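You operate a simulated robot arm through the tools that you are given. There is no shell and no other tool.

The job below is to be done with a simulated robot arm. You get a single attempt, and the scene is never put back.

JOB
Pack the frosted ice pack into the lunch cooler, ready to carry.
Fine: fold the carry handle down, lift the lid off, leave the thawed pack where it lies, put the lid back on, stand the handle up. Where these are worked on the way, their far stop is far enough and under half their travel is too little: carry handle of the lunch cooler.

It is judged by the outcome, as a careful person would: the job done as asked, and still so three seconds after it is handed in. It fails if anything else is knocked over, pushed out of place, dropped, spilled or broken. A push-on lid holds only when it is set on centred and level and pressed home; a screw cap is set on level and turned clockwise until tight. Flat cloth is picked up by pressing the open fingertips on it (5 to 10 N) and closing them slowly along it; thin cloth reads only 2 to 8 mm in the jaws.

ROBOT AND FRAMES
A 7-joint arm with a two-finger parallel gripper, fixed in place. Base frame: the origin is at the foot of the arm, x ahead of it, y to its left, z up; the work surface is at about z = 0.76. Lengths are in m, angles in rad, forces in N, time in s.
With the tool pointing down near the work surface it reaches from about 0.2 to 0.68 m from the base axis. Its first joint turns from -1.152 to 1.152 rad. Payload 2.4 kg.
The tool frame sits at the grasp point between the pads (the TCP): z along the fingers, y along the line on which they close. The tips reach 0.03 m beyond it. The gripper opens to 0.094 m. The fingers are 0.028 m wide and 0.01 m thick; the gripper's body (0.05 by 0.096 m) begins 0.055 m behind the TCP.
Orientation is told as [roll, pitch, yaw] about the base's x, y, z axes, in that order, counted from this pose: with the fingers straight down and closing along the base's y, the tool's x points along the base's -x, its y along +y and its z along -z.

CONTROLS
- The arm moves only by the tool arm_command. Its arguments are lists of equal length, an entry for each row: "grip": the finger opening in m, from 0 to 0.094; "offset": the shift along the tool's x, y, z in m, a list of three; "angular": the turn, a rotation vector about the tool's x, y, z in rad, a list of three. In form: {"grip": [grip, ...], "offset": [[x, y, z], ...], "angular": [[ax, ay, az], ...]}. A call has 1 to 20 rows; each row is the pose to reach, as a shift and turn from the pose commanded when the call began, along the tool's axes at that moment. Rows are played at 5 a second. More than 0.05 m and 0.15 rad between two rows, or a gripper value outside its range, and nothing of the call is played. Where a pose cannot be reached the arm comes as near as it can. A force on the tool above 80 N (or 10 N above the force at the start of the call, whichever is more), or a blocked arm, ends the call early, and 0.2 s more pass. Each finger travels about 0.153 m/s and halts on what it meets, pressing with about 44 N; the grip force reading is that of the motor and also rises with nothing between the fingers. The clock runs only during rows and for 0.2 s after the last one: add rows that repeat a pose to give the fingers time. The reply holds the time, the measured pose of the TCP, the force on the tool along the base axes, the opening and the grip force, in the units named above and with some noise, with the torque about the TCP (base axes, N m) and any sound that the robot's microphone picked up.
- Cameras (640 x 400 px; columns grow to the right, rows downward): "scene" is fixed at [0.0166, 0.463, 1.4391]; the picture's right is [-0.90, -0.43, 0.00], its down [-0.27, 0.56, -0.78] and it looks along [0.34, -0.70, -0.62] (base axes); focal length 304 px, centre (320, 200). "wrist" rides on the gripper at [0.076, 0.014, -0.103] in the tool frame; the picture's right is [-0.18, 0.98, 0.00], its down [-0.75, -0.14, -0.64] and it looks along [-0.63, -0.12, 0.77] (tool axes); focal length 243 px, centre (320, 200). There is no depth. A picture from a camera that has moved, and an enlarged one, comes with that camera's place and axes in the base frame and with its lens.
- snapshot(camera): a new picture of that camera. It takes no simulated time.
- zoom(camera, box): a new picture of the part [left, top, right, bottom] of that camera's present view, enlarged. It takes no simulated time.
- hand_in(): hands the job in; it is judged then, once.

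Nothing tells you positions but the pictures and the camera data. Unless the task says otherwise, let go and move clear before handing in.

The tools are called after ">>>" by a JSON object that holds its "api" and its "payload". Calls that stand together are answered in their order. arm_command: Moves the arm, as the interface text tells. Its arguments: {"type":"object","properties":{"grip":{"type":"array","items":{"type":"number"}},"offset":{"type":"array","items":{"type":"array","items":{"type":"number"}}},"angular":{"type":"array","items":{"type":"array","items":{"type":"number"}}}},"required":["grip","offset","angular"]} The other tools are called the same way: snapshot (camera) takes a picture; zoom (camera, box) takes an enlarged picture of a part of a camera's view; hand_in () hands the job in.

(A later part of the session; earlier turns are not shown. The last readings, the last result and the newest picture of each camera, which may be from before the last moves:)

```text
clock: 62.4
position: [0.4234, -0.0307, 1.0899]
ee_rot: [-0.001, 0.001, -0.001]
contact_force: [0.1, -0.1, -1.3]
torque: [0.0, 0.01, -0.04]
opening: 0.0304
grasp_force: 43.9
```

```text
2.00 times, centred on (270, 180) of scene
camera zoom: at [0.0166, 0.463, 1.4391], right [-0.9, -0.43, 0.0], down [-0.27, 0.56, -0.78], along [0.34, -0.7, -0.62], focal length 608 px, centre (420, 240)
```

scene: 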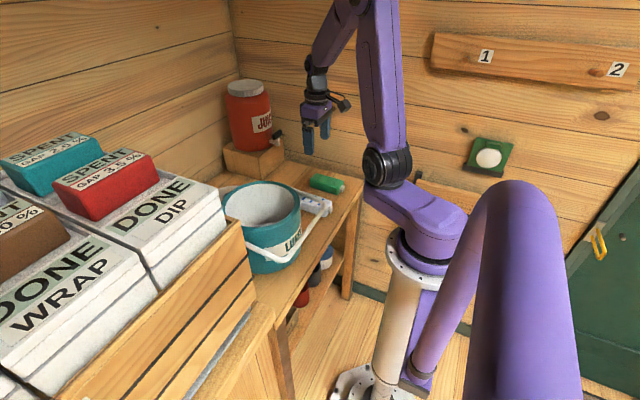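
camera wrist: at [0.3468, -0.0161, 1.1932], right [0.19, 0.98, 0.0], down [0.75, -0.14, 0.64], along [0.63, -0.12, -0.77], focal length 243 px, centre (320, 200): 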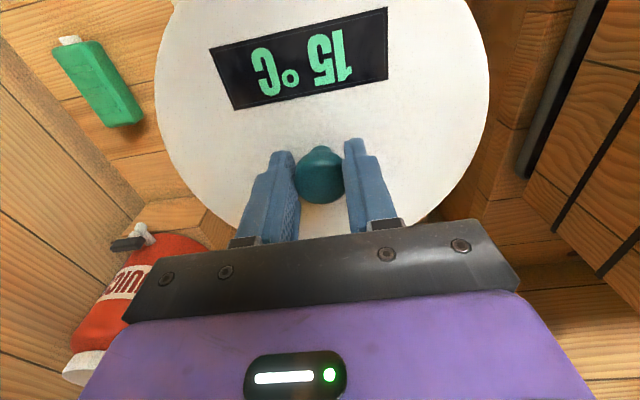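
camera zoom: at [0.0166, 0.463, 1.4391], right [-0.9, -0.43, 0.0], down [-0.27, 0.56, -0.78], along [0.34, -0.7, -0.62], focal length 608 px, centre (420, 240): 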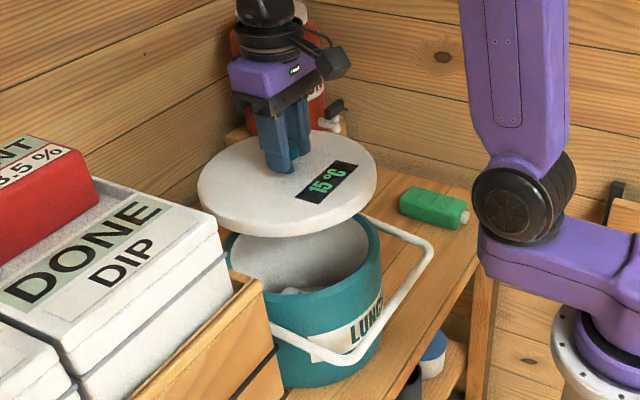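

The lid is level above the cooler and very close to its original seat position. I'll lower it with a sub-millimetre correction to about 2 cm above the seat.

>>> {"api": "arm_command", "payload": {"grip": [0.018, 0.018, 0.018, 0.018, 0.018], "offset": [[0.0008, -0.0003, 0.025], [0.0008, -0.0003, 0.05], [0.0008, -0.0003, 0.068], [0.0008, -0.0003, 0.078], [0.0008, -0.0003, 0.078]], "angular": [[0, 0, 0], [0, 0, 0], [0, 0, 0], [0, 0, 0], [0, 0, 0]]}}

>>> {"api": "zoom", "payload": {"camera": "scene", "box": [210, 130, 320, 280]}}

>>> {"api": "snapshot", "payload": {"camera": "wrist"}}

```text
clock: 63.6
position: [0.422, -0.0301, 1.0108]
ee_rot: [0.001, 0.0, -0.002]
contact_force: [0.1, -0.1, -0.8]
torque: [0.0, 0.02, 0.02]
opening: 0.0301
grasp_force: 44.6
```

```text
2.67 times, centred on (265, 205) of scene
camera zoom: at [0.0166, 0.463, 1.4391], right [-0.9, -0.43, 0.0], down [-0.27, 0.56, -0.78], along [0.34, -0.7, -0.62], focal length 811 px, centre (467, 187)
```

zoom: 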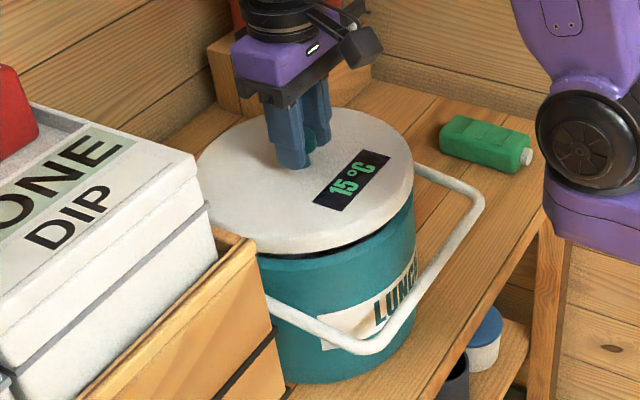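

```text
taken
camera wrist: at [0.3458, -0.0163, 1.1143], right [0.19, 0.98, 0.0], down [0.75, -0.14, 0.64], along [0.63, -0.12, -0.77], focal length 243 px, centre (320, 200)
```

wrist: 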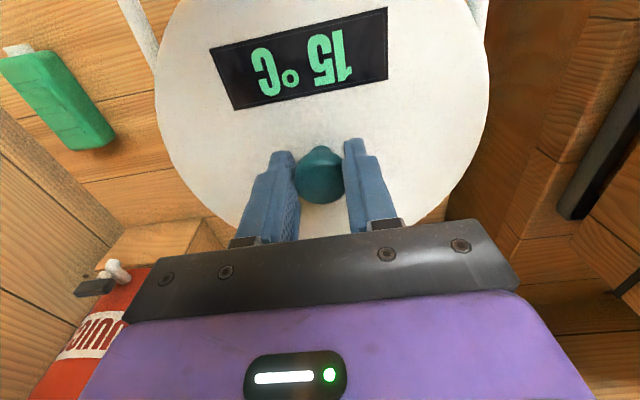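

>>> {"api": "arm_command", "payload": {"grip": [0.018, 0.018, 0.018, 0.018, 0.018], "offset": [[0, 0, 0.003], [0, 0, 0.006], [0, 0, 0.009], [0, 0, 0.012], [0, 0, 0.014]], "angular": [[0, 0, 0], [0, 0, 0], [0, 0, 0], [0, 0, 0], [0, 0, 0]]}}

>>> {"api": "zoom", "payload": {"camera": "scene", "box": [210, 130, 320, 280]}}

```text
clock: 64.8
position: [0.4238, -0.0295, 0.9986]
ee_rot: [0.001, 0.001, -0.001]
contact_force: [0.8, -0.2, -1.5]
torque: [0.0, 0.02, 0.02]
opening: 0.0303
grasp_force: 43.7
```

```text
2.67 times, centred on (265, 205) of scene
camera zoom: at [0.0166, 0.463, 1.4391], right [-0.9, -0.43, 0.0], down [-0.27, 0.56, -0.78], along [0.34, -0.7, -0.62], focal length 811 px, centre (467, 187)
```

zoom: 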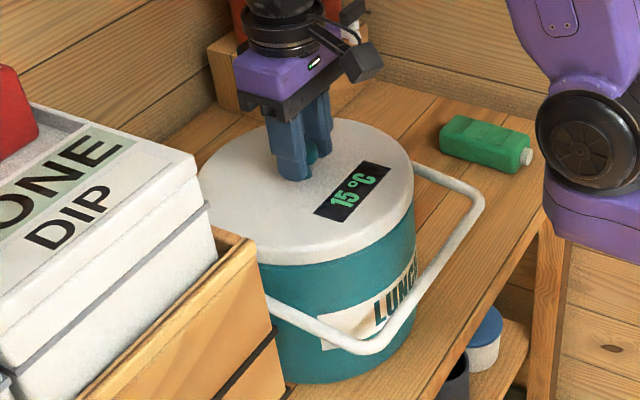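

>>> {"api": "arm_command", "payload": {"grip": [0.018, 0.018, 0.018, 0.018], "offset": [[0, 0, 0.0015], [0, 0, 0.003], [0, 0, 0.0045], [0, 0, 0.0055]], "angular": [[0, 0, 0], [0, 0, 0], [0, 0, 0], [0, 0, 0]]}}

```text
clock: 65.8
position: [0.4229, -0.0302, 0.9921]
ee_rot: [-0.001, 0.001, -0.001]
contact_force: [-0.1, 0.3, -0.2]
torque: [0.04, -0.02, -0.02]
opening: 0.0306
grasp_force: 43.5
```

>>> {"api": "arm_command", "payload": {"grip": [0.018, 0.018], "offset": [[0, 0, 0.001], [0, 0, 0.0018]], "angular": [[0, 0, 0], [0, 0, 0]]}}

```text
clock: 66.4
position: [0.4219, -0.0308, 0.9931]
ee_rot: [-0.001, -0.003, 0.001]
contact_force: [-9.1, 5.5, 42.7]
torque: [0.17, 0.25, 0.02]
opening: 0.0303
grasp_force: 43.7
heard: snap
```

A snap was heard with 43 N of press, so the lid went home. I'll check it visually before letting go.

>>> {"api": "zoom", "payload": {"camera": "scene", "box": [210, 130, 320, 280]}}

>>> {"api": "snapshot", "payload": {"camera": "wrist"}}

```text
2.67 times, centred on (265, 205) of scene
camera zoom: at [0.0157, 0.4632, 1.4391], right [-0.9, -0.43, 0.0], down [-0.27, 0.56, -0.78], along [0.34, -0.7, -0.62], focal length 811 px, centre (467, 187)
```

zoom: 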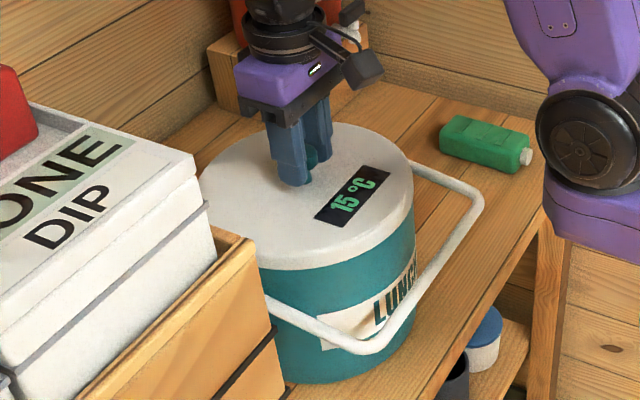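

```text
taken
camera wrist: at [0.3453, -0.0154, 1.0952], right [0.18, 0.98, 0.0], down [0.75, -0.14, 0.64], along [0.63, -0.12, -0.76], focal length 243 px, centre (320, 200)
```

wrist: 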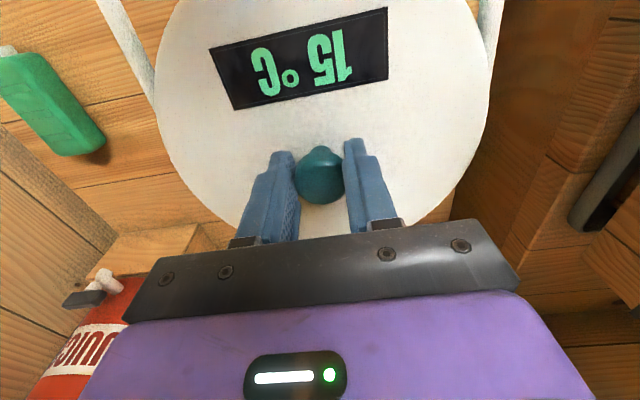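

Seated flush. I'll ease most of the press off without pulling up, then open.

>>> {"api": "arm_command", "payload": {"grip": [0.018, 0.018, 0.026, 0.032, 0.038, 0.046, 0.056, 0.064], "offset": [[0, 0, -0.0006], [0, 0, -0.0012], [0, 0, -0.0012], [0, 0, -0.0012], [0, 0, -0.0012], [0, 0, -0.0012], [0, 0, -0.0012], [0, 0, -0.0012]], "angular": [[0, 0, 0], [0, 0, 0], [0, 0, 0], [0, 0, 0], [0, 0, 0], [0, 0, 0], [0, 0, 0], [0, 0, 0]]}}

>>> {"api": "zoom", "payload": {"camera": "wrist", "box": [200, 60, 440, 240]}}

```text
clock: 68.2
position: [0.4224, -0.0302, 0.9926]
ee_rot: [0.0, 0.0, -0.002]
contact_force: [0.0, 0.6, -0.3]
torque: [0.0, -0.01, 0.01]
opening: 0.0638
grasp_force: 0.1
```

```text
2.22 times, centred on (320, 150) of wrist
camera zoom: at [0.3459, -0.016, 1.095], right [0.19, 0.98, 0.0], down [0.75, -0.14, 0.64], along [0.63, -0.12, -0.77], focal length 539 px, centre (320, 311)
```

zoom: 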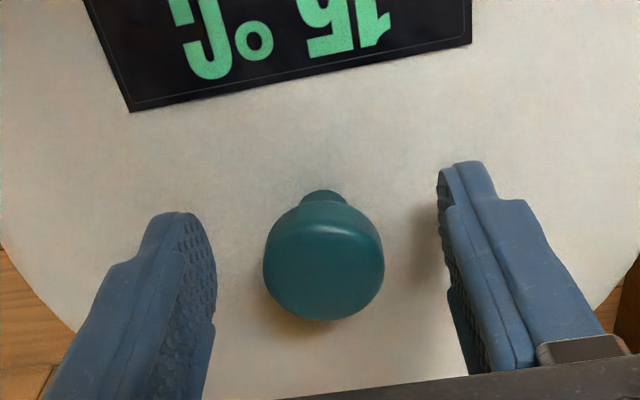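

Released without moving the lid. I'll rise, close the fingers, and give the knob top a gentle straight press to confirm it is home.

>>> {"api": "arm_command", "payload": {"grip": [0.064, 0.064, 0.04, 0.02, 0.0, 0.0, 0.0, 0.0], "offset": [[0, 0, -0.02], [0, 0, -0.05], [0.001, 0.0005, -0.05], [0.002, 0.0005, -0.05], [0.002, 0.0005, -0.05], [0.002, 0.0005, -0.05], [0.002, 0.0005, -0.04], [0.002, 0.0005, -0.033]], "angular": [[0, 0, 0], [0, 0, 0], [0, 0, 0], [0, 0, 0], [0, 0, 0], [0, 0, 0], [0, 0, 0], [0, 0, 0]]}}

>>> {"api": "zoom", "payload": {"camera": "wrist", "box": [200, 60, 440, 240]}}

>>> {"api": "zoom", "payload": {"camera": "scene", "box": [210, 110, 330, 220]}}

```text
clock: 70.0
position: [0.4213, -0.03, 1.025]
ee_rot: [0.0, -0.001, 0.0]
contact_force: [0.2, 0.1, 0.8]
torque: [0.02, 0.01, -0.01]
opening: 0.0001
grasp_force: 33.2
```

```text
2.22 times, centred on (320, 150) of wrist
camera zoom: at [0.344, -0.0155, 1.1284], right [0.19, 0.98, 0.0], down [0.75, -0.14, 0.64], along [0.63, -0.12, -0.77], focal length 539 px, centre (320, 311)
```

zoom: 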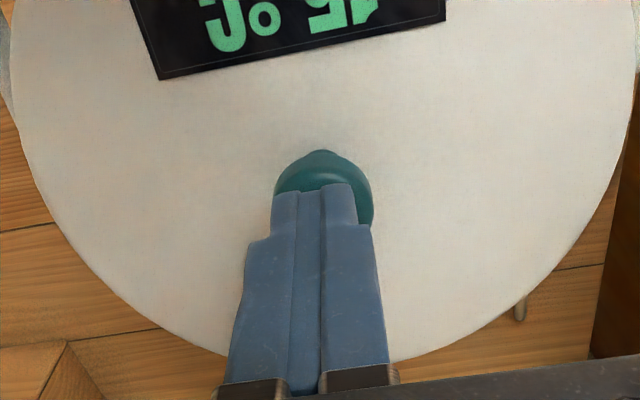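

```text
3.64 times, centred on (270, 165) of scene
camera zoom: at [0.0166, 0.463, 1.4391], right [-0.9, -0.43, 0.0], down [-0.27, 0.56, -0.78], along [0.34, -0.7, -0.62], focal length 1106 px, centre (502, 327)
```

zoom: 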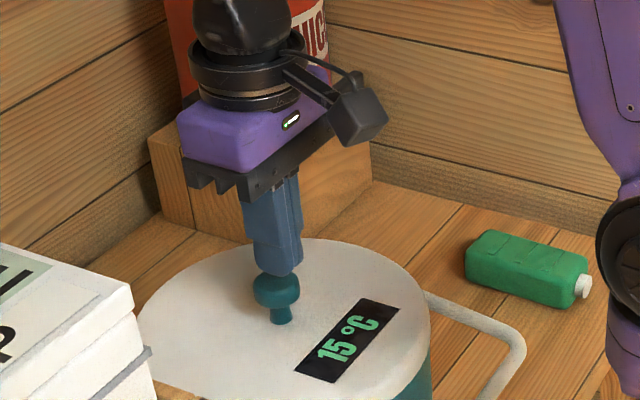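

>>> {"api": "arm_command", "payload": {"grip": [0.0, 0.0, 0.0], "offset": [[0, 0, 0.0015], [0, 0, 0.003], [0, 0, 0.004]], "angular": [[0, 0, 0], [0, 0, 0], [0, 0, 0]]}}

```text
clock: 70.8
position: [0.4207, -0.0303, 1.0212]
ee_rot: [0.0, 0.001, -0.001]
contact_force: [-1.0, 0.2, -0.7]
torque: [0.03, -0.02, -0.05]
opening: 0.0001
grasp_force: 32.4
```

>>> {"api": "arm_command", "payload": {"grip": [0.0, 0.0, 0.0], "offset": [[0, 0, 0.001], [0, 0, 0.002], [0, 0, 0.003]], "angular": [[0, 0, 0], [0, 0, 0], [0, 0, 0]]}}

```text
clock: 71.6
position: [0.4193, -0.0288, 1.0173]
ee_rot: [0.001, 0.002, -0.003]
contact_force: [-0.1, -0.2, 0.3]
torque: [0.01, 0.0, 0.01]
opening: 0.0
grasp_force: 33.2
```

>>> {"api": "arm_command", "payload": {"grip": [0.0, 0.0], "offset": [[0, 0, 0.001], [0, 0, 0.002]], "angular": [[0, 0, 0], [0, 0, 0]]}}

>>> {"api": "zoom", "payload": {"camera": "scene", "box": [230, 140, 310, 210]}}

```text
clock: 72.2
position: [0.4196, -0.0301, 1.0165]
ee_rot: [0.0, 0.002, -0.003]
contact_force: [-0.1, 0.4, 0.1]
torque: [0.02, 0.0, 0.01]
opening: 0.0003
grasp_force: 32.9
```

```text
5.71 times, centred on (270, 175) of scene
camera zoom: at [0.0166, 0.463, 1.4391], right [-0.9, -0.43, 0.0], down [-0.27, 0.56, -0.78], along [0.34, -0.7, -0.62], focal length 1737 px, centre (606, 343)
```

zoom: 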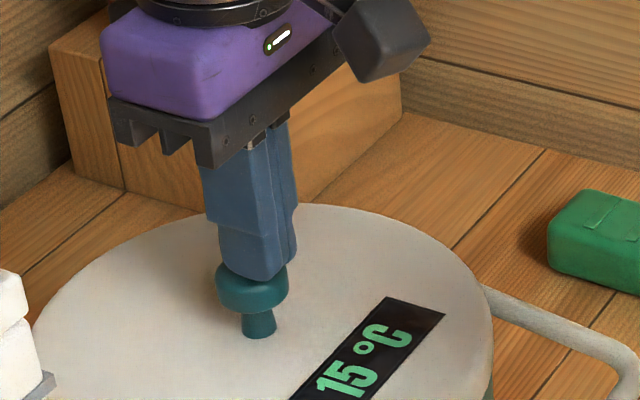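

>>> {"api": "arm_command", "payload": {"grip": [0.0, 0.0, 0.0], "offset": [[0, 0, 0.001], [0, 0, 0.002], [0, 0, 0.003]], "angular": [[0, 0, 0], [0, 0, 0], [0, 0, 0]]}}

```text
clock: 73.0
position: [0.4215, -0.0291, 1.0149]
ee_rot: [-0.001, -0.001, -0.002]
contact_force: [-2.5, -0.8, 12.5]
torque: [-0.05, 0.08, 0.03]
opening: 0.0001
grasp_force: 33.0
```

>>> {"api": "arm_command", "payload": {"grip": [0.0, 0.0, 0.0], "offset": [[0, 0, 0.001], [0, 0, 0.0015], [0, 0, 0.0015]], "angular": [[0, 0, 0], [0, 0, 0], [0, 0, 0]]}}

```text
clock: 73.8
position: [0.4206, -0.0292, 1.0141]
ee_rot: [-0.001, -0.004, -0.002]
contact_force: [-8.2, 0.8, 53.4]
torque: [0.04, 0.16, -0.05]
opening: 0.0
grasp_force: 32.8
```

The press reached 53 N with no further movement, so the lid is fully home. Now I'll rise and turn the gripper to work the handle again.

>>> {"api": "arm_command", "payload": {"grip": [0.0, 0.0, 0.0, 0.0, 0.0, 0.0, 0.0, 0.0, 0.01, 0.02, 0.03, 0.034, 0.034, 0.034, 0.034], "offset": [[0, 0, -0.01], [0, 0, -0.04], [0, 0, -0.08], [0.012, 0, -0.1], [0.024, 0, -0.1], [0.036, 0, -0.1], [0.048, 0, -0.1], [0.06, 0, -0.1], [0.072, 0.001, -0.1], [0.084, 0.001, -0.1], [0.096, 0.002, -0.1], [0.108, 0.002, -0.1], [0.12, 0.0025, -0.1], [0.132, 0.0025, -0.1], [0.139, 0.0025, -0.1]], "angular": [[0, 0, 0], [0, 0, 0], [0, 0, 0], [0, 0, 0.131], [0, 0, 0.262], [0, 0, 0.393], [0, 0, 0.524], [0, 0, 0.654], [0, 0, 0.785], [0, 0, 0.916], [0, 0, 1.047], [0, 0, 1.178], [0, 0, 1.309], [0, 0, 1.44], [0, 0, 1.5708]]}}

>>> {"api": "snapshot", "payload": {"camera": "wrist"}}

>>> {"api": "zoom", "payload": {"camera": "scene", "box": [200, 80, 360, 280]}}

```text
clock: 77.0
position: [0.2816, -0.0268, 1.112]
ee_rot: [0.0, 0.001, -1.574]
contact_force: [0.1, 0.4, -0.9]
torque: [0.01, 0.04, 0.0]
opening: 0.0341
grasp_force: 0.0
```

```text
taken
camera wrist: at [0.2952, 0.0495, 1.2148], right [0.98, -0.19, 0.0], down [-0.14, -0.75, 0.64], along [-0.12, -0.63, -0.77], focal length 243 px, centre (320, 200)
```

wrist: 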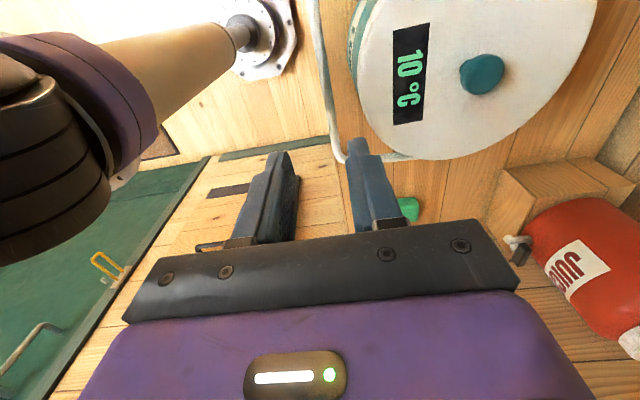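

```text
2.00 times, centred on (280, 180) of scene
camera zoom: at [0.0166, 0.463, 1.4391], right [-0.9, -0.43, 0.0], down [-0.27, 0.56, -0.78], along [0.34, -0.7, -0.62], focal length 608 px, centre (400, 240)
```

zoom: 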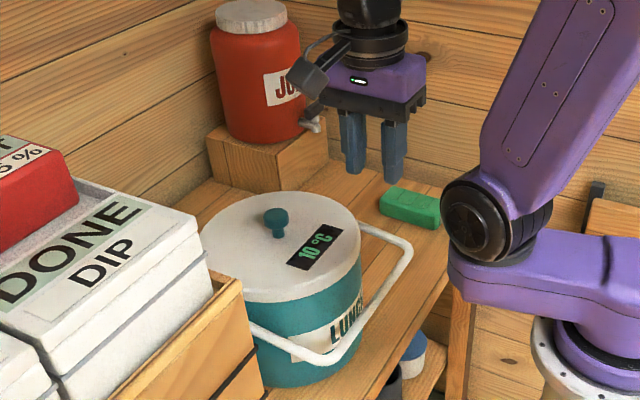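

The lid display has dropped to 10 °C. I'll measure the folded bar more precisely.

>>> {"api": "zoom", "payload": {"camera": "wrist", "box": [260, 0, 420, 180]}}

```text
2.22 times, centred on (340, 90) of wrist
camera zoom: at [0.2952, 0.0495, 1.2148], right [0.98, -0.19, 0.0], down [-0.14, -0.75, 0.64], along [-0.12, -0.63, -0.77], focal length 539 px, centre (276, 444)
```

zoom: 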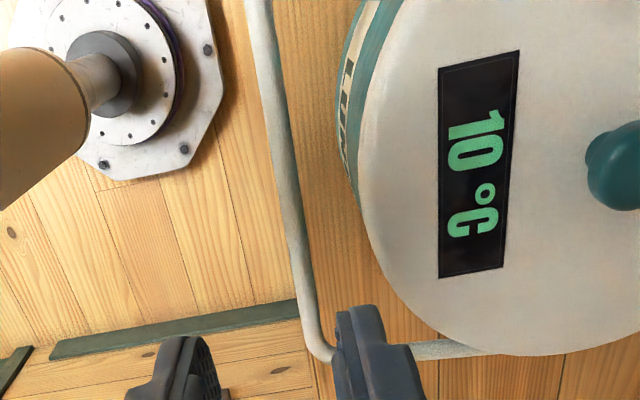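

The bar is at about (0.287, z 0.89). To clear the lid edge I'll tilt the gripper 0.3 rad and approach the bar along the finger axis.

>>> {"api": "arm_command", "payload": {"grip": [0.034, 0.034, 0.034, 0.034, 0.034], "offset": [[0, -0.01, 0.02], [0, -0.02, 0.05], [0, -0.0293, 0.08], [0, -0.0293, 0.112], [0, -0.0293, 0.112]], "angular": [[-0.1, 0, 0], [-0.2, 0, 0], [-0.3, 0, 0], [-0.3, 0, 0], [-0.3, 0, 0]]}}

>>> {"api": "snapshot", "payload": {"camera": "wrist"}}

>>> {"api": "zoom", "payload": {"camera": "scene", "box": [200, 100, 360, 280]}}

```text
clock: 78.2
position: [0.2534, -0.0271, 1.0006]
ee_rot: [0.296, 0.001, -1.574]
contact_force: [-0.6, -0.5, -0.1]
torque: [-0.02, -0.02, -0.01]
opening: 0.0344
grasp_force: 0.0
out of reach, approached as far as the arm can: row 2
```

```text
taken
camera wrist: at [0.2361, 0.0484, 1.1028], right [0.94, -0.19, 0.29], down [-0.32, -0.75, 0.57], along [0.11, -0.63, -0.77], focal length 243 px, centre (320, 200)
```

wrist: 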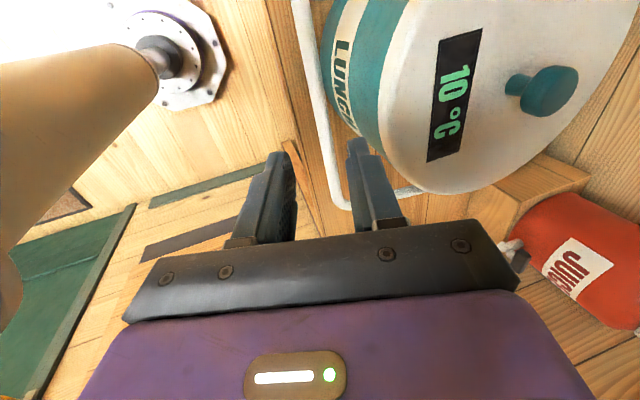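

```text
2.22 times, centred on (280, 190) of scene
camera zoom: at [0.0166, 0.4631, 1.4391], right [-0.9, -0.43, 0.0], down [-0.27, 0.56, -0.78], along [0.34, -0.7, -0.62], focal length 676 px, centre (409, 222)
```

zoom: 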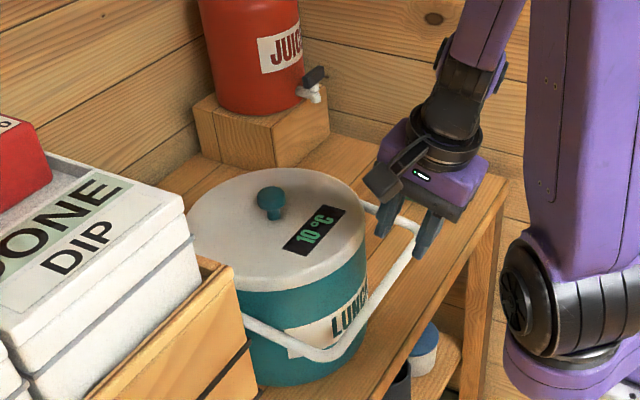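

On axis with the bar. I'll advance along the fingers in steps.

>>> {"api": "arm_command", "payload": {"grip": [0.034, 0.034, 0.034, 0.034], "offset": [[0, 0, 0.02], [0, 0, 0.04], [0, 0, 0.06], [0, 0, 0.07]], "angular": [[0, 0, 0], [0, 0, 0], [0, 0, 0], [0, 0, 0]]}}

>>> {"api": "snapshot", "payload": {"camera": "wrist"}}

>>> {"api": "zoom", "payload": {"camera": "scene", "box": [220, 120, 340, 270]}}

```text
clock: 79.2
position: [0.2717, -0.0263, 0.9338]
ee_rot: [0.298, -0.002, -1.57]
contact_force: [-0.6, -0.2, 0.1]
torque: [0.01, 0.0, -0.05]
opening: 0.034
grasp_force: 0.0
out of reach, approached as far as the arm can: row 1
```

```text
taken
camera wrist: at [0.2557, 0.0491, 1.0353], right [0.94, -0.18, 0.29], down [-0.32, -0.75, 0.57], along [0.11, -0.63, -0.77], focal length 243 px, centre (320, 200)
```

wrist: 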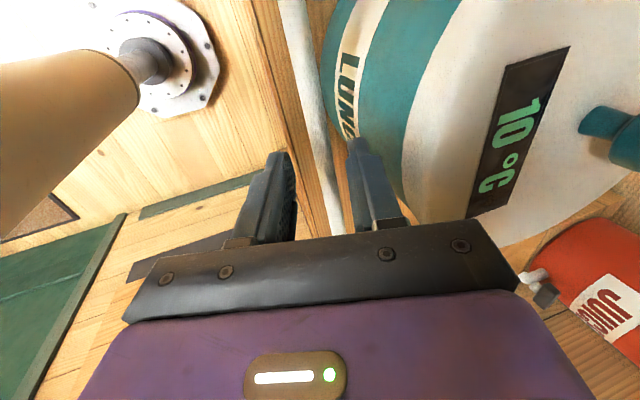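

```text
2.67 times, centred on (280, 195) of scene
camera zoom: at [0.0166, 0.463, 1.4391], right [-0.9, -0.43, 0.0], down [-0.27, 0.56, -0.78], along [0.34, -0.7, -0.62], focal length 811 px, centre (427, 213)
```

zoom: 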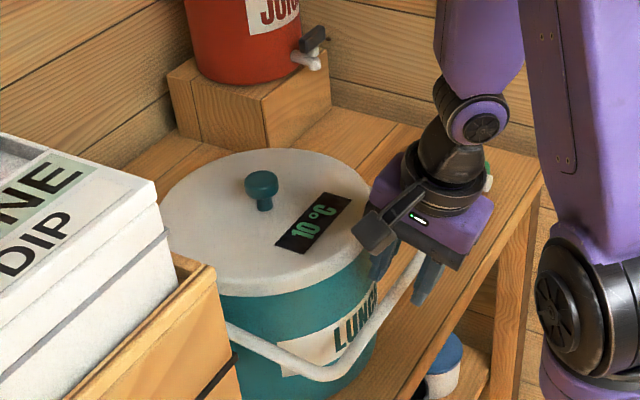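

>>> {"api": "arm_command", "payload": {"grip": [0.034, 0.034, 0.034, 0.034], "offset": [[0, 0, 0.01], [0, 0, 0.02], [0, 0, 0.028], [0, 0, 0.032]], "angular": [[0, 0, 0], [0, 0, 0], [0, 0, 0], [0, 0, 0]]}}

>>> {"api": "zoom", "payload": {"camera": "wrist", "box": [220, 60, 420, 260]}}

>>> {"api": "zoom", "payload": {"camera": "scene", "box": [220, 120, 340, 270]}}

```text
clock: 80.2
position: [0.2826, -0.0269, 0.9027]
ee_rot: [0.298, 0.0, -1.571]
contact_force: [-0.5, -0.1, -0.4]
torque: [-0.02, 0.0, -0.02]
opening: 0.0341
grasp_force: 0.1
```

```text
2.00 times, centred on (320, 160) of wrist
camera zoom: at [0.2655, 0.049, 1.0049], right [0.94, -0.18, 0.29], down [-0.32, -0.75, 0.57], along [0.11, -0.63, -0.77], focal length 485 px, centre (320, 280)
```

zoom: 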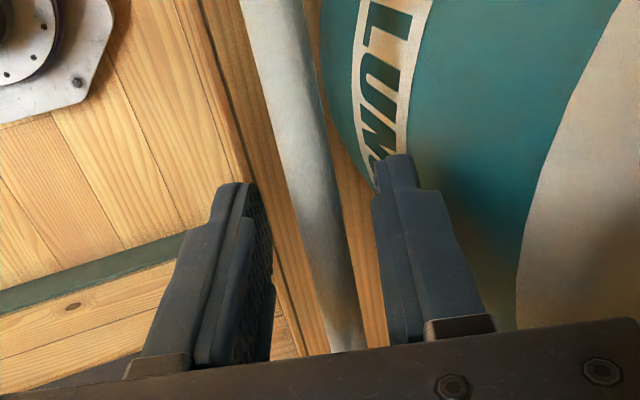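

```text
2.67 times, centred on (280, 195) of scene
camera zoom: at [0.0166, 0.463, 1.4391], right [-0.9, -0.43, 0.0], down [-0.27, 0.56, -0.78], along [0.34, -0.7, -0.62], focal length 811 px, centre (427, 213)
```

zoom: 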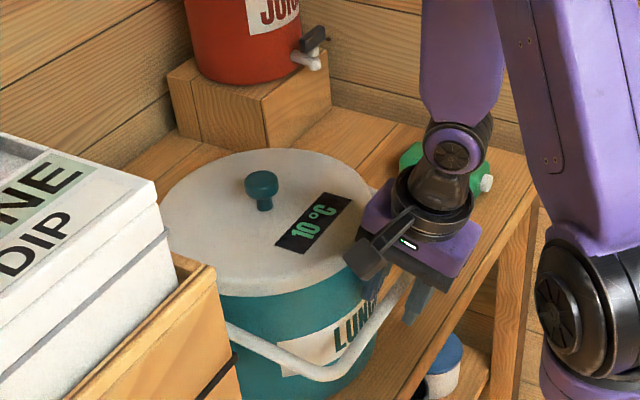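

The bar is between the pads. Closing on it now; I expect about 12 mm.

>>> {"api": "arm_command", "payload": {"grip": [0.028, 0.022, 0.018, 0.014, 0.01, 0.008, 0.008], "offset": [[0, 0, 0], [0, 0, 0], [0, 0, 0], [0, 0, 0], [0, 0, 0], [0, 0, 0], [0, 0, 0]], "angular": [[0, 0, 0], [0, 0, 0], [0, 0, 0], [0, 0, 0], [0, 0, 0], [0, 0, 0], [0, 0, 0]]}}

>>> {"api": "zoom", "payload": {"camera": "wrist", "box": [220, 60, 420, 260]}}

```text
clock: 81.8
position: [0.2839, -0.0274, 0.9026]
ee_rot: [0.3, 0.0, -1.57]
contact_force: [7.2, 2.6, 2.2]
torque: [-0.04, -0.11, 0.19]
opening: 0.0121
grasp_force: 43.6
```

```text
2.00 times, centred on (320, 160) of wrist
camera zoom: at [0.2658, 0.049, 1.0051], right [0.94, -0.18, 0.29], down [-0.33, -0.75, 0.57], along [0.11, -0.63, -0.77], focal length 485 px, centre (320, 280)
```

zoom: 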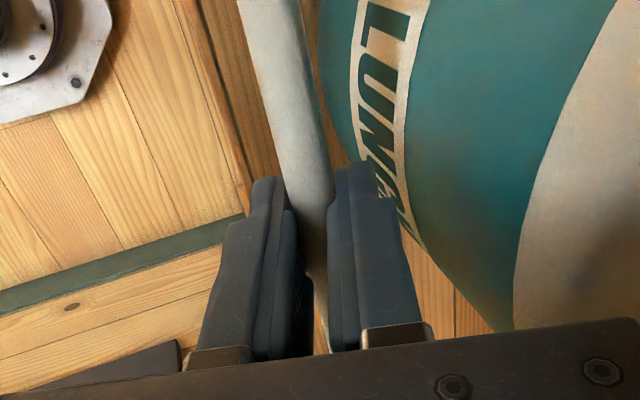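

Gripped at 12.1 mm. I'll lift the bar along its arc to about 75° from upright and watch the forces.

>>> {"api": "arm_command", "payload": {"grip": [0.008, 0.008, 0.008, 0.008], "offset": [[0, 0.0015, -0.0132], [0, 0.0055, -0.03], [0, 0.0127, -0.0484], [0, 0.0209, -0.0635]], "angular": [[0, 0, 0], [0, 0, 0], [0, 0, 0], [0, 0, 0]]}}

>>> {"api": "snapshot", "payload": {"camera": "wrist"}}

>>> {"api": "zoom", "payload": {"camera": "scene", "box": [220, 120, 340, 270]}}

```text
clock: 82.8
position: [0.283, -0.0272, 0.9704]
ee_rot: [0.3, -0.001, -1.57]
contact_force: [3.5, 1.0, -0.5]
torque: [0.05, 0.02, 0.16]
opening: 0.0122
grasp_force: 44.2
```

```text
taken
camera wrist: at [0.2663, 0.049, 1.0722], right [0.94, -0.18, 0.29], down [-0.32, -0.75, 0.57], along [0.11, -0.63, -0.77], focal length 243 px, centre (320, 200)
```

wrist: 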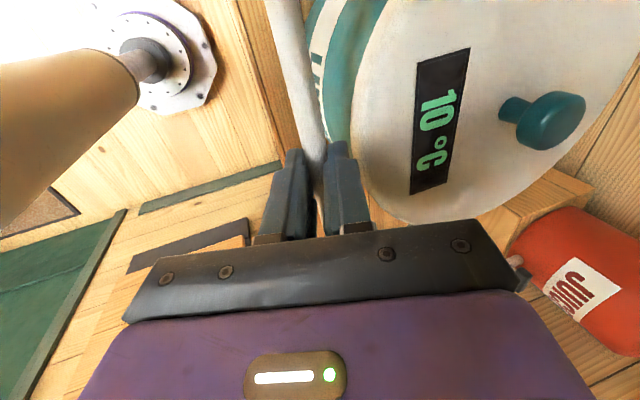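

```text
2.67 times, centred on (280, 195) of scene
camera zoom: at [0.0167, 0.463, 1.4391], right [-0.9, -0.43, 0.0], down [-0.27, 0.56, -0.78], along [0.34, -0.7, -0.62], focal length 811 px, centre (427, 213)
```

zoom: 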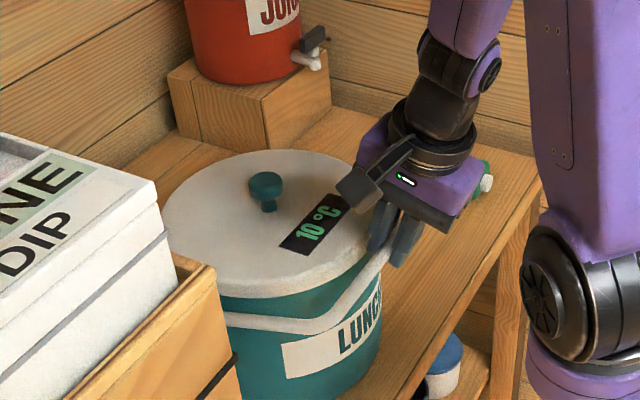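

The handle is rising with it, with only a light pull of about 3.5 N on the cooler. I'll add a small +x correction to lower that, and continue the arc while straightening the tool.

>>> {"api": "arm_command", "payload": {"grip": [0.008, 0.008, 0.008, 0.008], "offset": [[0, 0.0139, -0.0154], [0, 0.027, -0.0278], [0, 0.043, -0.0401], [0, 0.0584, -0.049]], "angular": [[0.05, 0, 0], [0.1, 0, 0], [0.15, 0, 0], [0.2, 0, 0]]}}

>>> {"api": "snapshot", "payload": {"camera": "wrist"}}

>>> {"api": "zoom", "payload": {"camera": "scene", "box": [220, 120, 340, 270]}}

```text
clock: 83.8
position: [0.325, -0.0267, 1.0331]
ee_rot: [0.097, -0.002, -1.573]
contact_force: [2.9, 1.0, 0.2]
torque: [0.28, 0.04, -0.01]
opening: 0.0119
grasp_force: 44.1
```

```text
taken
camera wrist: at [0.3282, 0.0493, 1.1375], right [0.98, -0.19, 0.1], down [-0.2, -0.75, 0.63], along [-0.04, -0.63, -0.77], focal length 243 px, centre (320, 200)
```

wrist: 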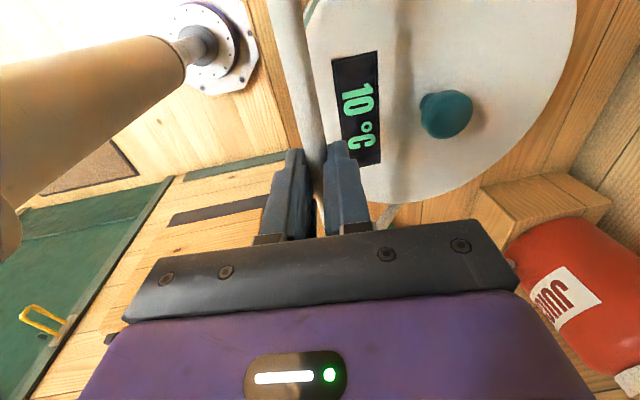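

```text
2.67 times, centred on (280, 195) of scene
camera zoom: at [0.0167, 0.463, 1.4391], right [-0.9, -0.43, 0.0], down [-0.27, 0.56, -0.78], along [0.34, -0.7, -0.62], focal length 811 px, centre (427, 213)
```

zoom: 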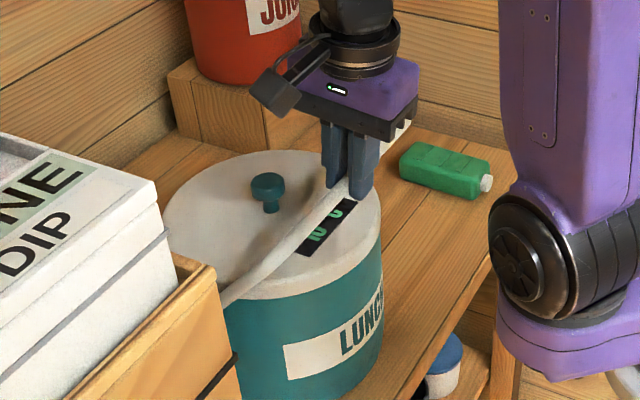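

The handle is at about 45°, but the pull seems to have slid the cooler some 5 mm towards -x. I'll loosen to a cage and only push the bar upright from behind, with no pulling on the cooler.

>>> {"api": "arm_command", "payload": {"grip": [0.014, 0.02, 0.02, 0.02, 0.02, 0.02], "offset": [[0, 0, 0], [0, 0.002, 0], [0, 0.0155, -0.012], [0, 0.0309, -0.02], [0, 0.0495, -0.0269], [0, 0.0663, -0.0305]], "angular": [[0, 0, 0], [0, 0, 0], [0.03, 0, 0], [0.05, 0, 0], [0.08, 0, 0], [0.1, 0, 0]]}}

>>> {"api": "snapshot", "payload": {"camera": "wrist"}}

>>> {"api": "zoom", "payload": {"camera": "scene", "box": [220, 120, 340, 270]}}

```text
clock: 85.2
position: [0.3878, -0.027, 1.0702]
ee_rot: [-0.003, 0.0, -1.571]
contact_force: [-1.2, -0.7, -0.1]
torque: [-0.03, -0.03, 0.02]
opening: 0.0205
grasp_force: 0.1
```

```text
taken
camera wrist: at [0.4015, 0.0489, 1.1729], right [0.98, -0.19, 0.0], down [-0.14, -0.75, 0.64], along [-0.12, -0.63, -0.77], focal length 243 px, centre (320, 200)
```

wrist: 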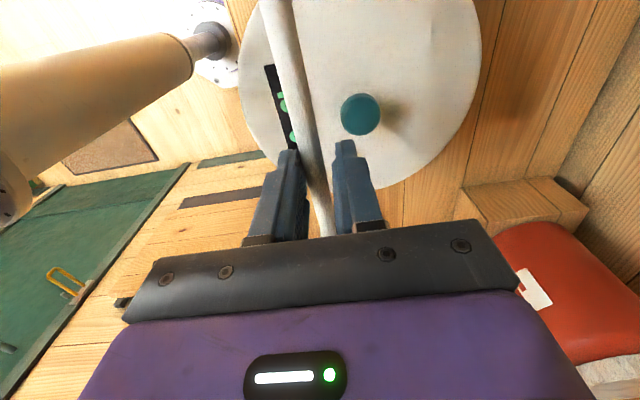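

```text
2.67 times, centred on (280, 195) of scene
camera zoom: at [0.0166, 0.463, 1.4391], right [-0.9, -0.43, 0.0], down [-0.27, 0.56, -0.78], along [0.34, -0.7, -0.62], focal length 811 px, centre (427, 213)
```

zoom: 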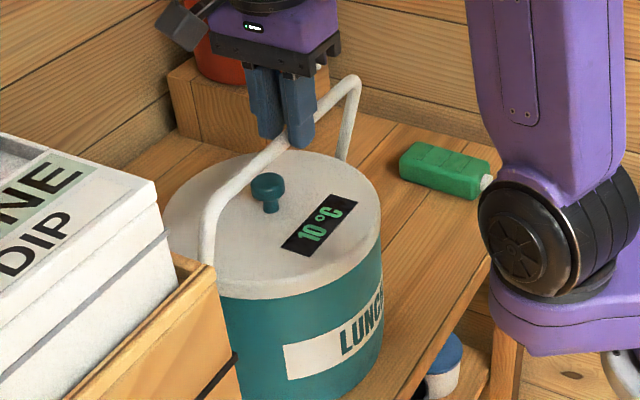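

>>> {"api": "arm_command", "payload": {"grip": [0.02, 0.02, 0.02, 0.02], "offset": [[0, 0.008, -0.002], [0, 0.016, -0.0035], [0, 0.022, -0.0045], [0, 0.026, -0.005]], "angular": [[0, 0, 0], [0, 0, 0], [0, 0, 0], [0, 0, 0]]}}

>>> {"api": "snapshot", "payload": {"camera": "wrist"}}

>>> {"api": "zoom", "payload": {"camera": "scene", "box": [220, 120, 340, 270]}}

```text
clock: 86.2
position: [0.4146, -0.0275, 1.0751]
ee_rot: [0.0, 0.0, -1.573]
contact_force: [-0.3, -0.4, -0.4]
torque: [-0.03, 0.0, 0.0]
opening: 0.0205
grasp_force: 0.6
```

```text
taken
camera wrist: at [0.4279, 0.0487, 1.1781], right [0.98, -0.19, 0.0], down [-0.14, -0.75, 0.64], along [-0.12, -0.63, -0.77], focal length 243 px, centre (320, 200)
```

wrist: 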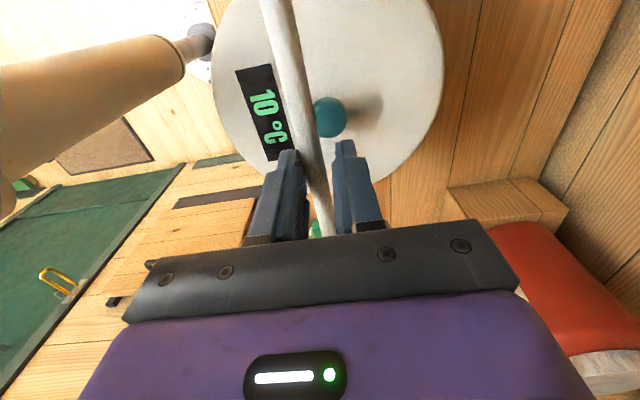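

```text
2.67 times, centred on (280, 195) of scene
camera zoom: at [0.0166, 0.463, 1.4391], right [-0.9, -0.43, 0.0], down [-0.27, 0.56, -0.78], along [0.34, -0.7, -0.62], focal length 811 px, centre (427, 213)
```

zoom: 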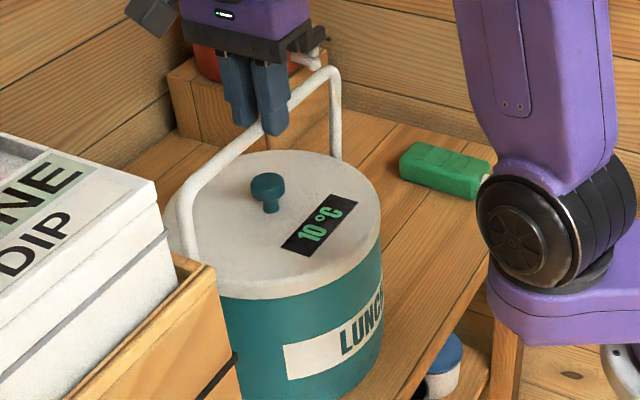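

Nearly upright. I'll push the last few millimetres gently, looking for the stop.

>>> {"api": "arm_command", "payload": {"grip": [0.02, 0.02, 0.02], "offset": [[0, 0.003, 0], [0, 0.006, 0], [0, 0.008, 0]], "angular": [[0, 0, 0], [0, 0, 0], [0, 0, 0]]}}

>>> {"api": "zoom", "payload": {"camera": "scene", "box": [210, 120, 350, 280]}}

>>> {"api": "zoom", "payload": {"camera": "wrist", "box": [200, 0, 440, 240]}}

```text
clock: 87.0
position: [0.4214, -0.0278, 1.0758]
ee_rot: [-0.003, 0.001, -1.571]
contact_force: [-0.6, -0.1, -0.8]
torque: [0.0, 0.03, -0.02]
opening: 0.0202
grasp_force: 0.0
```

```text
2.50 times, centred on (280, 200) of scene
camera zoom: at [0.0166, 0.463, 1.4391], right [-0.9, -0.43, 0.0], down [-0.27, 0.56, -0.78], along [0.34, -0.7, -0.62], focal length 760 px, centre (420, 200)
```

zoom: 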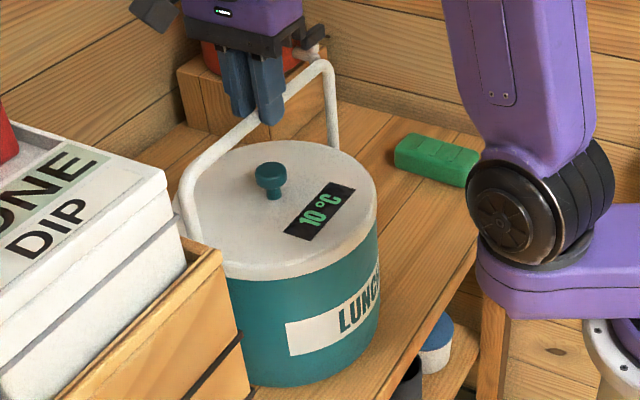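

```text
1.67 times, centred on (320, 120) of wrist
camera zoom: at [0.4356, 0.0484, 1.1779], right [0.98, -0.19, 0.0], down [-0.14, -0.75, 0.64], along [-0.12, -0.63, -0.77], focal length 404 px, centre (320, 333)
```

zoom: 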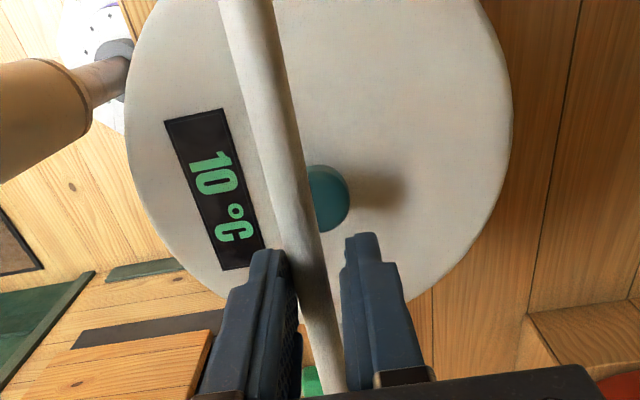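

The cooler has slid about 7 mm and is otherwise fine. The bar is still roughly 4–5 mm short of its original upright position over the knob, so I'll push slightly further.

>>> {"api": "arm_command", "payload": {"grip": [0.02, 0.02, 0.02], "offset": [[0, 0.0015, 0], [0, 0.003, 0], [0, 0.0045, 0]], "angular": [[0, 0, 0], [0, 0, 0], [0, 0, 0]]}}

>>> {"api": "zoom", "payload": {"camera": "wrist", "box": [200, 0, 440, 240]}}

>>> {"api": "zoom", "payload": {"camera": "scene", "box": [210, 120, 350, 280]}}

```text
clock: 87.8
position: [0.427, -0.0273, 1.0738]
ee_rot: [-0.004, 0.001, -1.573]
contact_force: [-5.1, 0.5, 1.4]
torque: [0.0, 0.16, -0.02]
opening: 0.0227
grasp_force: 2.6
```

```text
1.67 times, centred on (320, 120) of wrist
camera zoom: at [0.4399, 0.0486, 1.1776], right [0.98, -0.19, 0.0], down [-0.14, -0.75, 0.64], along [-0.12, -0.63, -0.77], focal length 404 px, centre (320, 333)
```

zoom: 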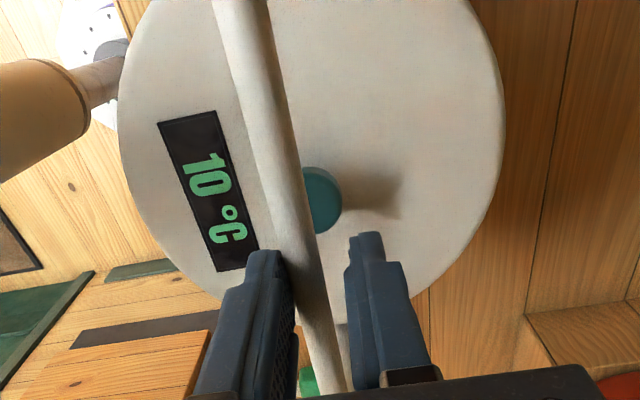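

```text
2.50 times, centred on (280, 200) of scene
camera zoom: at [0.0164, 0.463, 1.4391], right [-0.9, -0.43, 0.0], down [-0.27, 0.56, -0.78], along [0.34, -0.7, -0.62], focal length 760 px, centre (420, 200)
```

zoom: 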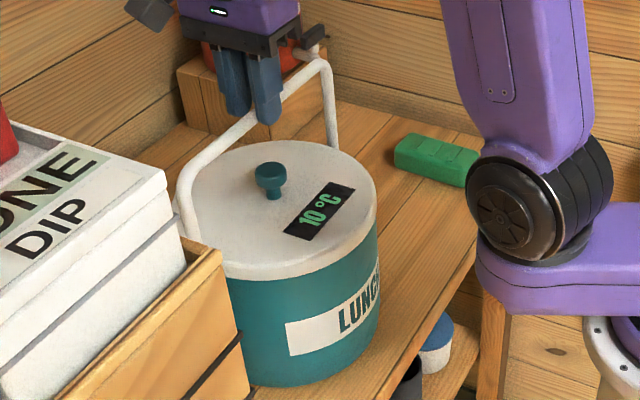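

Resistance of about 5 N means the handle is at its upright stop. I'll open the fingers evenly around the bar and see whether it stays.

>>> {"api": "arm_command", "payload": {"grip": [0.024, 0.03, 0.036, 0.044, 0.05, 0.05], "offset": [[0, -0.002, 0], [0, -0.004, 0], [0, -0.005, 0], [0, -0.005, 0], [0, -0.005, 0], [0, -0.005, 0]], "angular": [[0, 0, 0], [0, 0, 0], [0, 0, 0], [0, 0, 0], [0, 0, 0], [0, 0, 0]]}}

>>> {"api": "zoom", "payload": {"camera": "wrist", "box": [200, 0, 440, 240]}}

>>> {"api": "zoom", "payload": {"camera": "scene", "box": [210, 120, 350, 280]}}

```text
clock: 89.2
position: [0.4206, -0.0255, 1.0743]
ee_rot: [0.001, 0.0, -1.574]
contact_force: [-0.4, 0.0, -0.5]
torque: [-0.02, 0.0, -0.03]
opening: 0.0502
grasp_force: 0.0
```

```text
1.67 times, centred on (320, 120) of wrist
camera zoom: at [0.4349, 0.049, 1.1779], right [0.98, -0.19, 0.0], down [-0.14, -0.75, 0.64], along [-0.12, -0.63, -0.77], focal length 404 px, centre (320, 333)
```

zoom: 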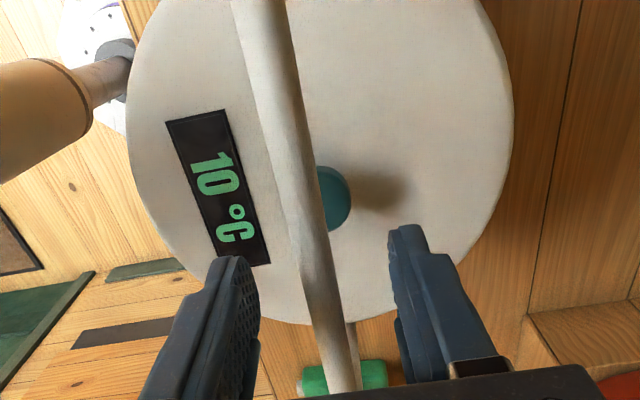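

```text
2.50 times, centred on (280, 200) of scene
camera zoom: at [0.0166, 0.463, 1.4391], right [-0.9, -0.43, 0.0], down [-0.27, 0.56, -0.78], along [0.34, -0.7, -0.62], focal length 760 px, centre (420, 200)
```

zoom: 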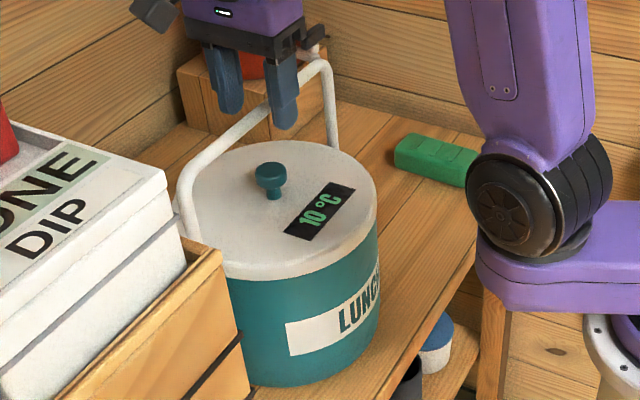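

The handle stands on its own, in the same relation to the knob as at the start. I'll rise straight up and clear.

>>> {"api": "arm_command", "payload": {"grip": [0.05, 0.055, 0.06, 0.06, 0.06, 0.06], "offset": [[0, 0, -0.01], [0, 0, -0.03], [0, 0, -0.06], [0, 0, -0.1], [0, 0, -0.14], [0, 0, -0.16]], "angular": [[0, 0, 0], [0, 0, 0], [0, 0, 0], [0, 0, 0], [0, 0, 0], [0, 0, 0]]}}

>>> {"api": "snapshot", "payload": {"camera": "wrist"}}

>>> {"api": "snapshot", "payload": {"camera": "scene"}}

>>> {"api": "zoom", "payload": {"camera": "scene", "box": [200, 100, 360, 280]}}

```text
clock: 90.6
position: [0.4211, -0.0257, 1.2353]
ee_rot: [-0.001, 0.0, -1.572]
contact_force: [0.3, -0.3, 0.4]
torque: [-0.01, 0.0, 0.03]
opening: 0.06
grasp_force: 0.0
```

```text
taken
camera wrist: at [0.4354, 0.0494, 1.3382], right [0.98, -0.19, 0.0], down [-0.14, -0.75, 0.64], along [-0.12, -0.63, -0.77], focal length 243 px, centre (320, 200)
```

wrist: 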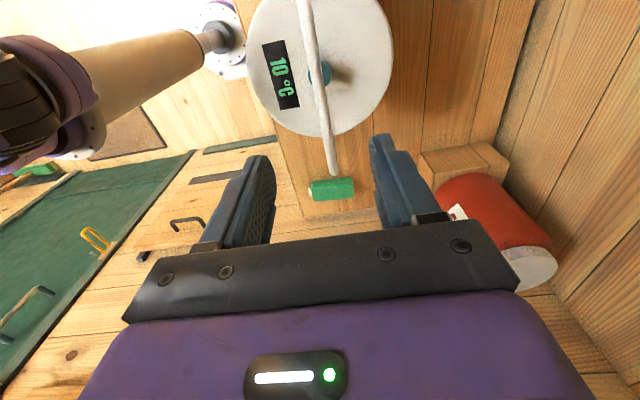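

```text
taken
```

scene: 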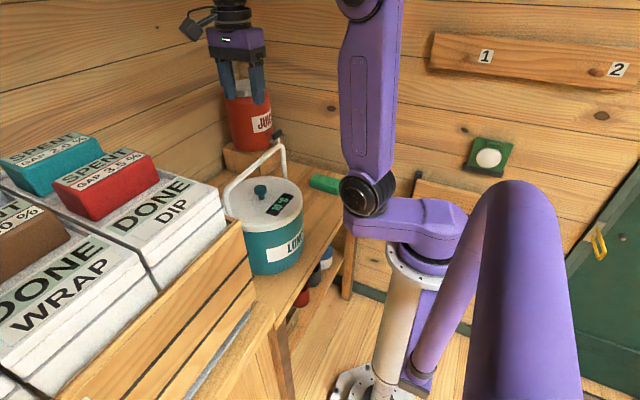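

```text
2.22 times, centred on (280, 190) of scene
camera zoom: at [0.0166, 0.463, 1.4391], right [-0.9, -0.43, 0.0], down [-0.27, 0.56, -0.78], along [0.34, -0.7, -0.62], focal length 676 px, centre (409, 222)
```

zoom: 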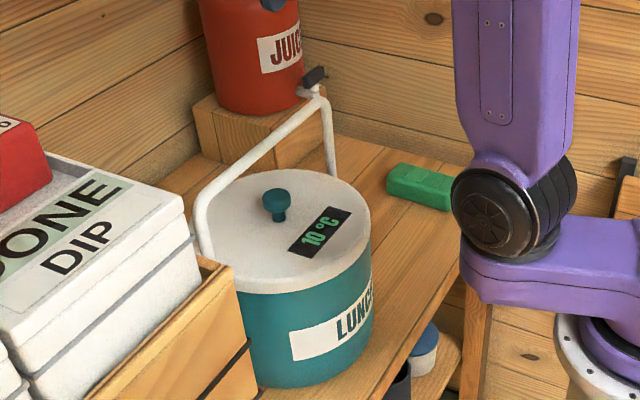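

The handle is up, the lid is on, and the green pack is undisturbed. I'll wait a couple of seconds to confirm nothing moves.

>>> {"api": "arm_command", "payload": {"grip": [0.06, 0.06, 0.06, 0.06, 0.06, 0.06, 0.06, 0.06, 0.06, 0.06, 0.06, 0.06, 0.06, 0.06, 0.06], "offset": [[0, 0, -0.02], [0, 0, -0.04], [0, 0, -0.04], [0, 0, -0.04], [0, 0, -0.04], [0, 0, -0.04], [0, 0, -0.04], [0, 0, -0.04], [0, 0, -0.04], [0, 0, -0.04], [0, 0, -0.04], [0, 0, -0.04], [0, 0, -0.04], [0, 0, -0.04], [0, 0, -0.04]], "angular": [[0, 0, 0], [0, 0, 0], [0, 0, 0], [0, 0, 0], [0, 0, 0], [0, 0, 0], [0, 0, 0], [0, 0, 0], [0, 0, 0], [0, 0, 0], [0, 0, 0], [0, 0, 0], [0, 0, 0], [0, 0, 0], [0, 0, 0]]}}

>>> {"api": "zoom", "payload": {"camera": "scene", "box": [200, 100, 360, 280]}}

>>> {"api": "zoom", "payload": {"camera": "wrist", "box": [220, 0, 420, 210]}}

```text
clock: 93.8
position: [0.421, -0.0271, 1.2748]
ee_rot: [-0.003, 0.0, -1.573]
contact_force: [-0.4, -1.0, -0.3]
torque: [-0.03, -0.02, 0.01]
opening: 0.0598
grasp_force: 0.0
```

```text
2.22 times, centred on (280, 190) of scene
camera zoom: at [0.0166, 0.463, 1.4391], right [-0.9, -0.43, 0.0], down [-0.27, 0.56, -0.78], along [0.34, -0.7, -0.62], focal length 676 px, centre (409, 222)
```

zoom: 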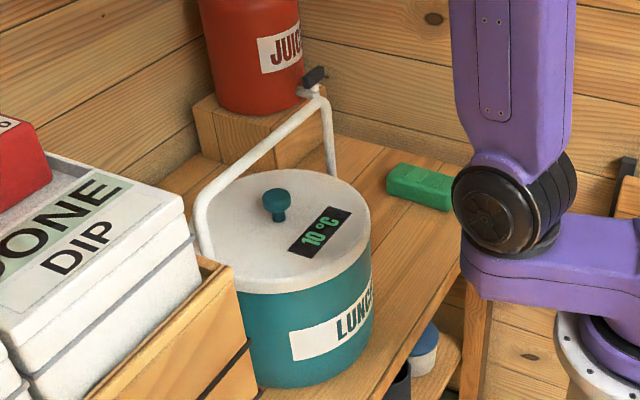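

```text
1.90 times, centred on (320, 105) of wrist
camera zoom: at [0.4358, 0.0491, 1.3782], right [0.98, -0.19, 0.0], down [-0.14, -0.75, 0.64], along [-0.12, -0.63, -0.77], focal length 462 px, centre (320, 381)
```

zoom: 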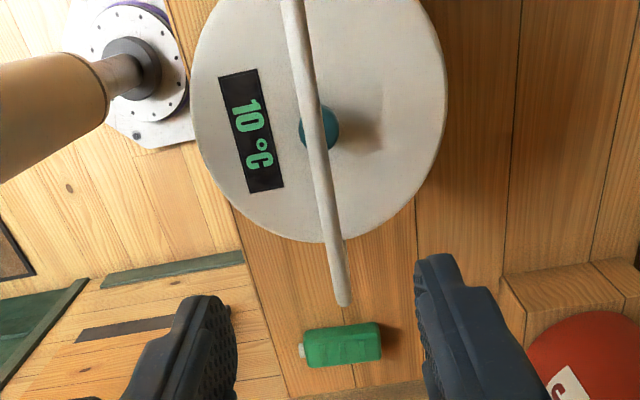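

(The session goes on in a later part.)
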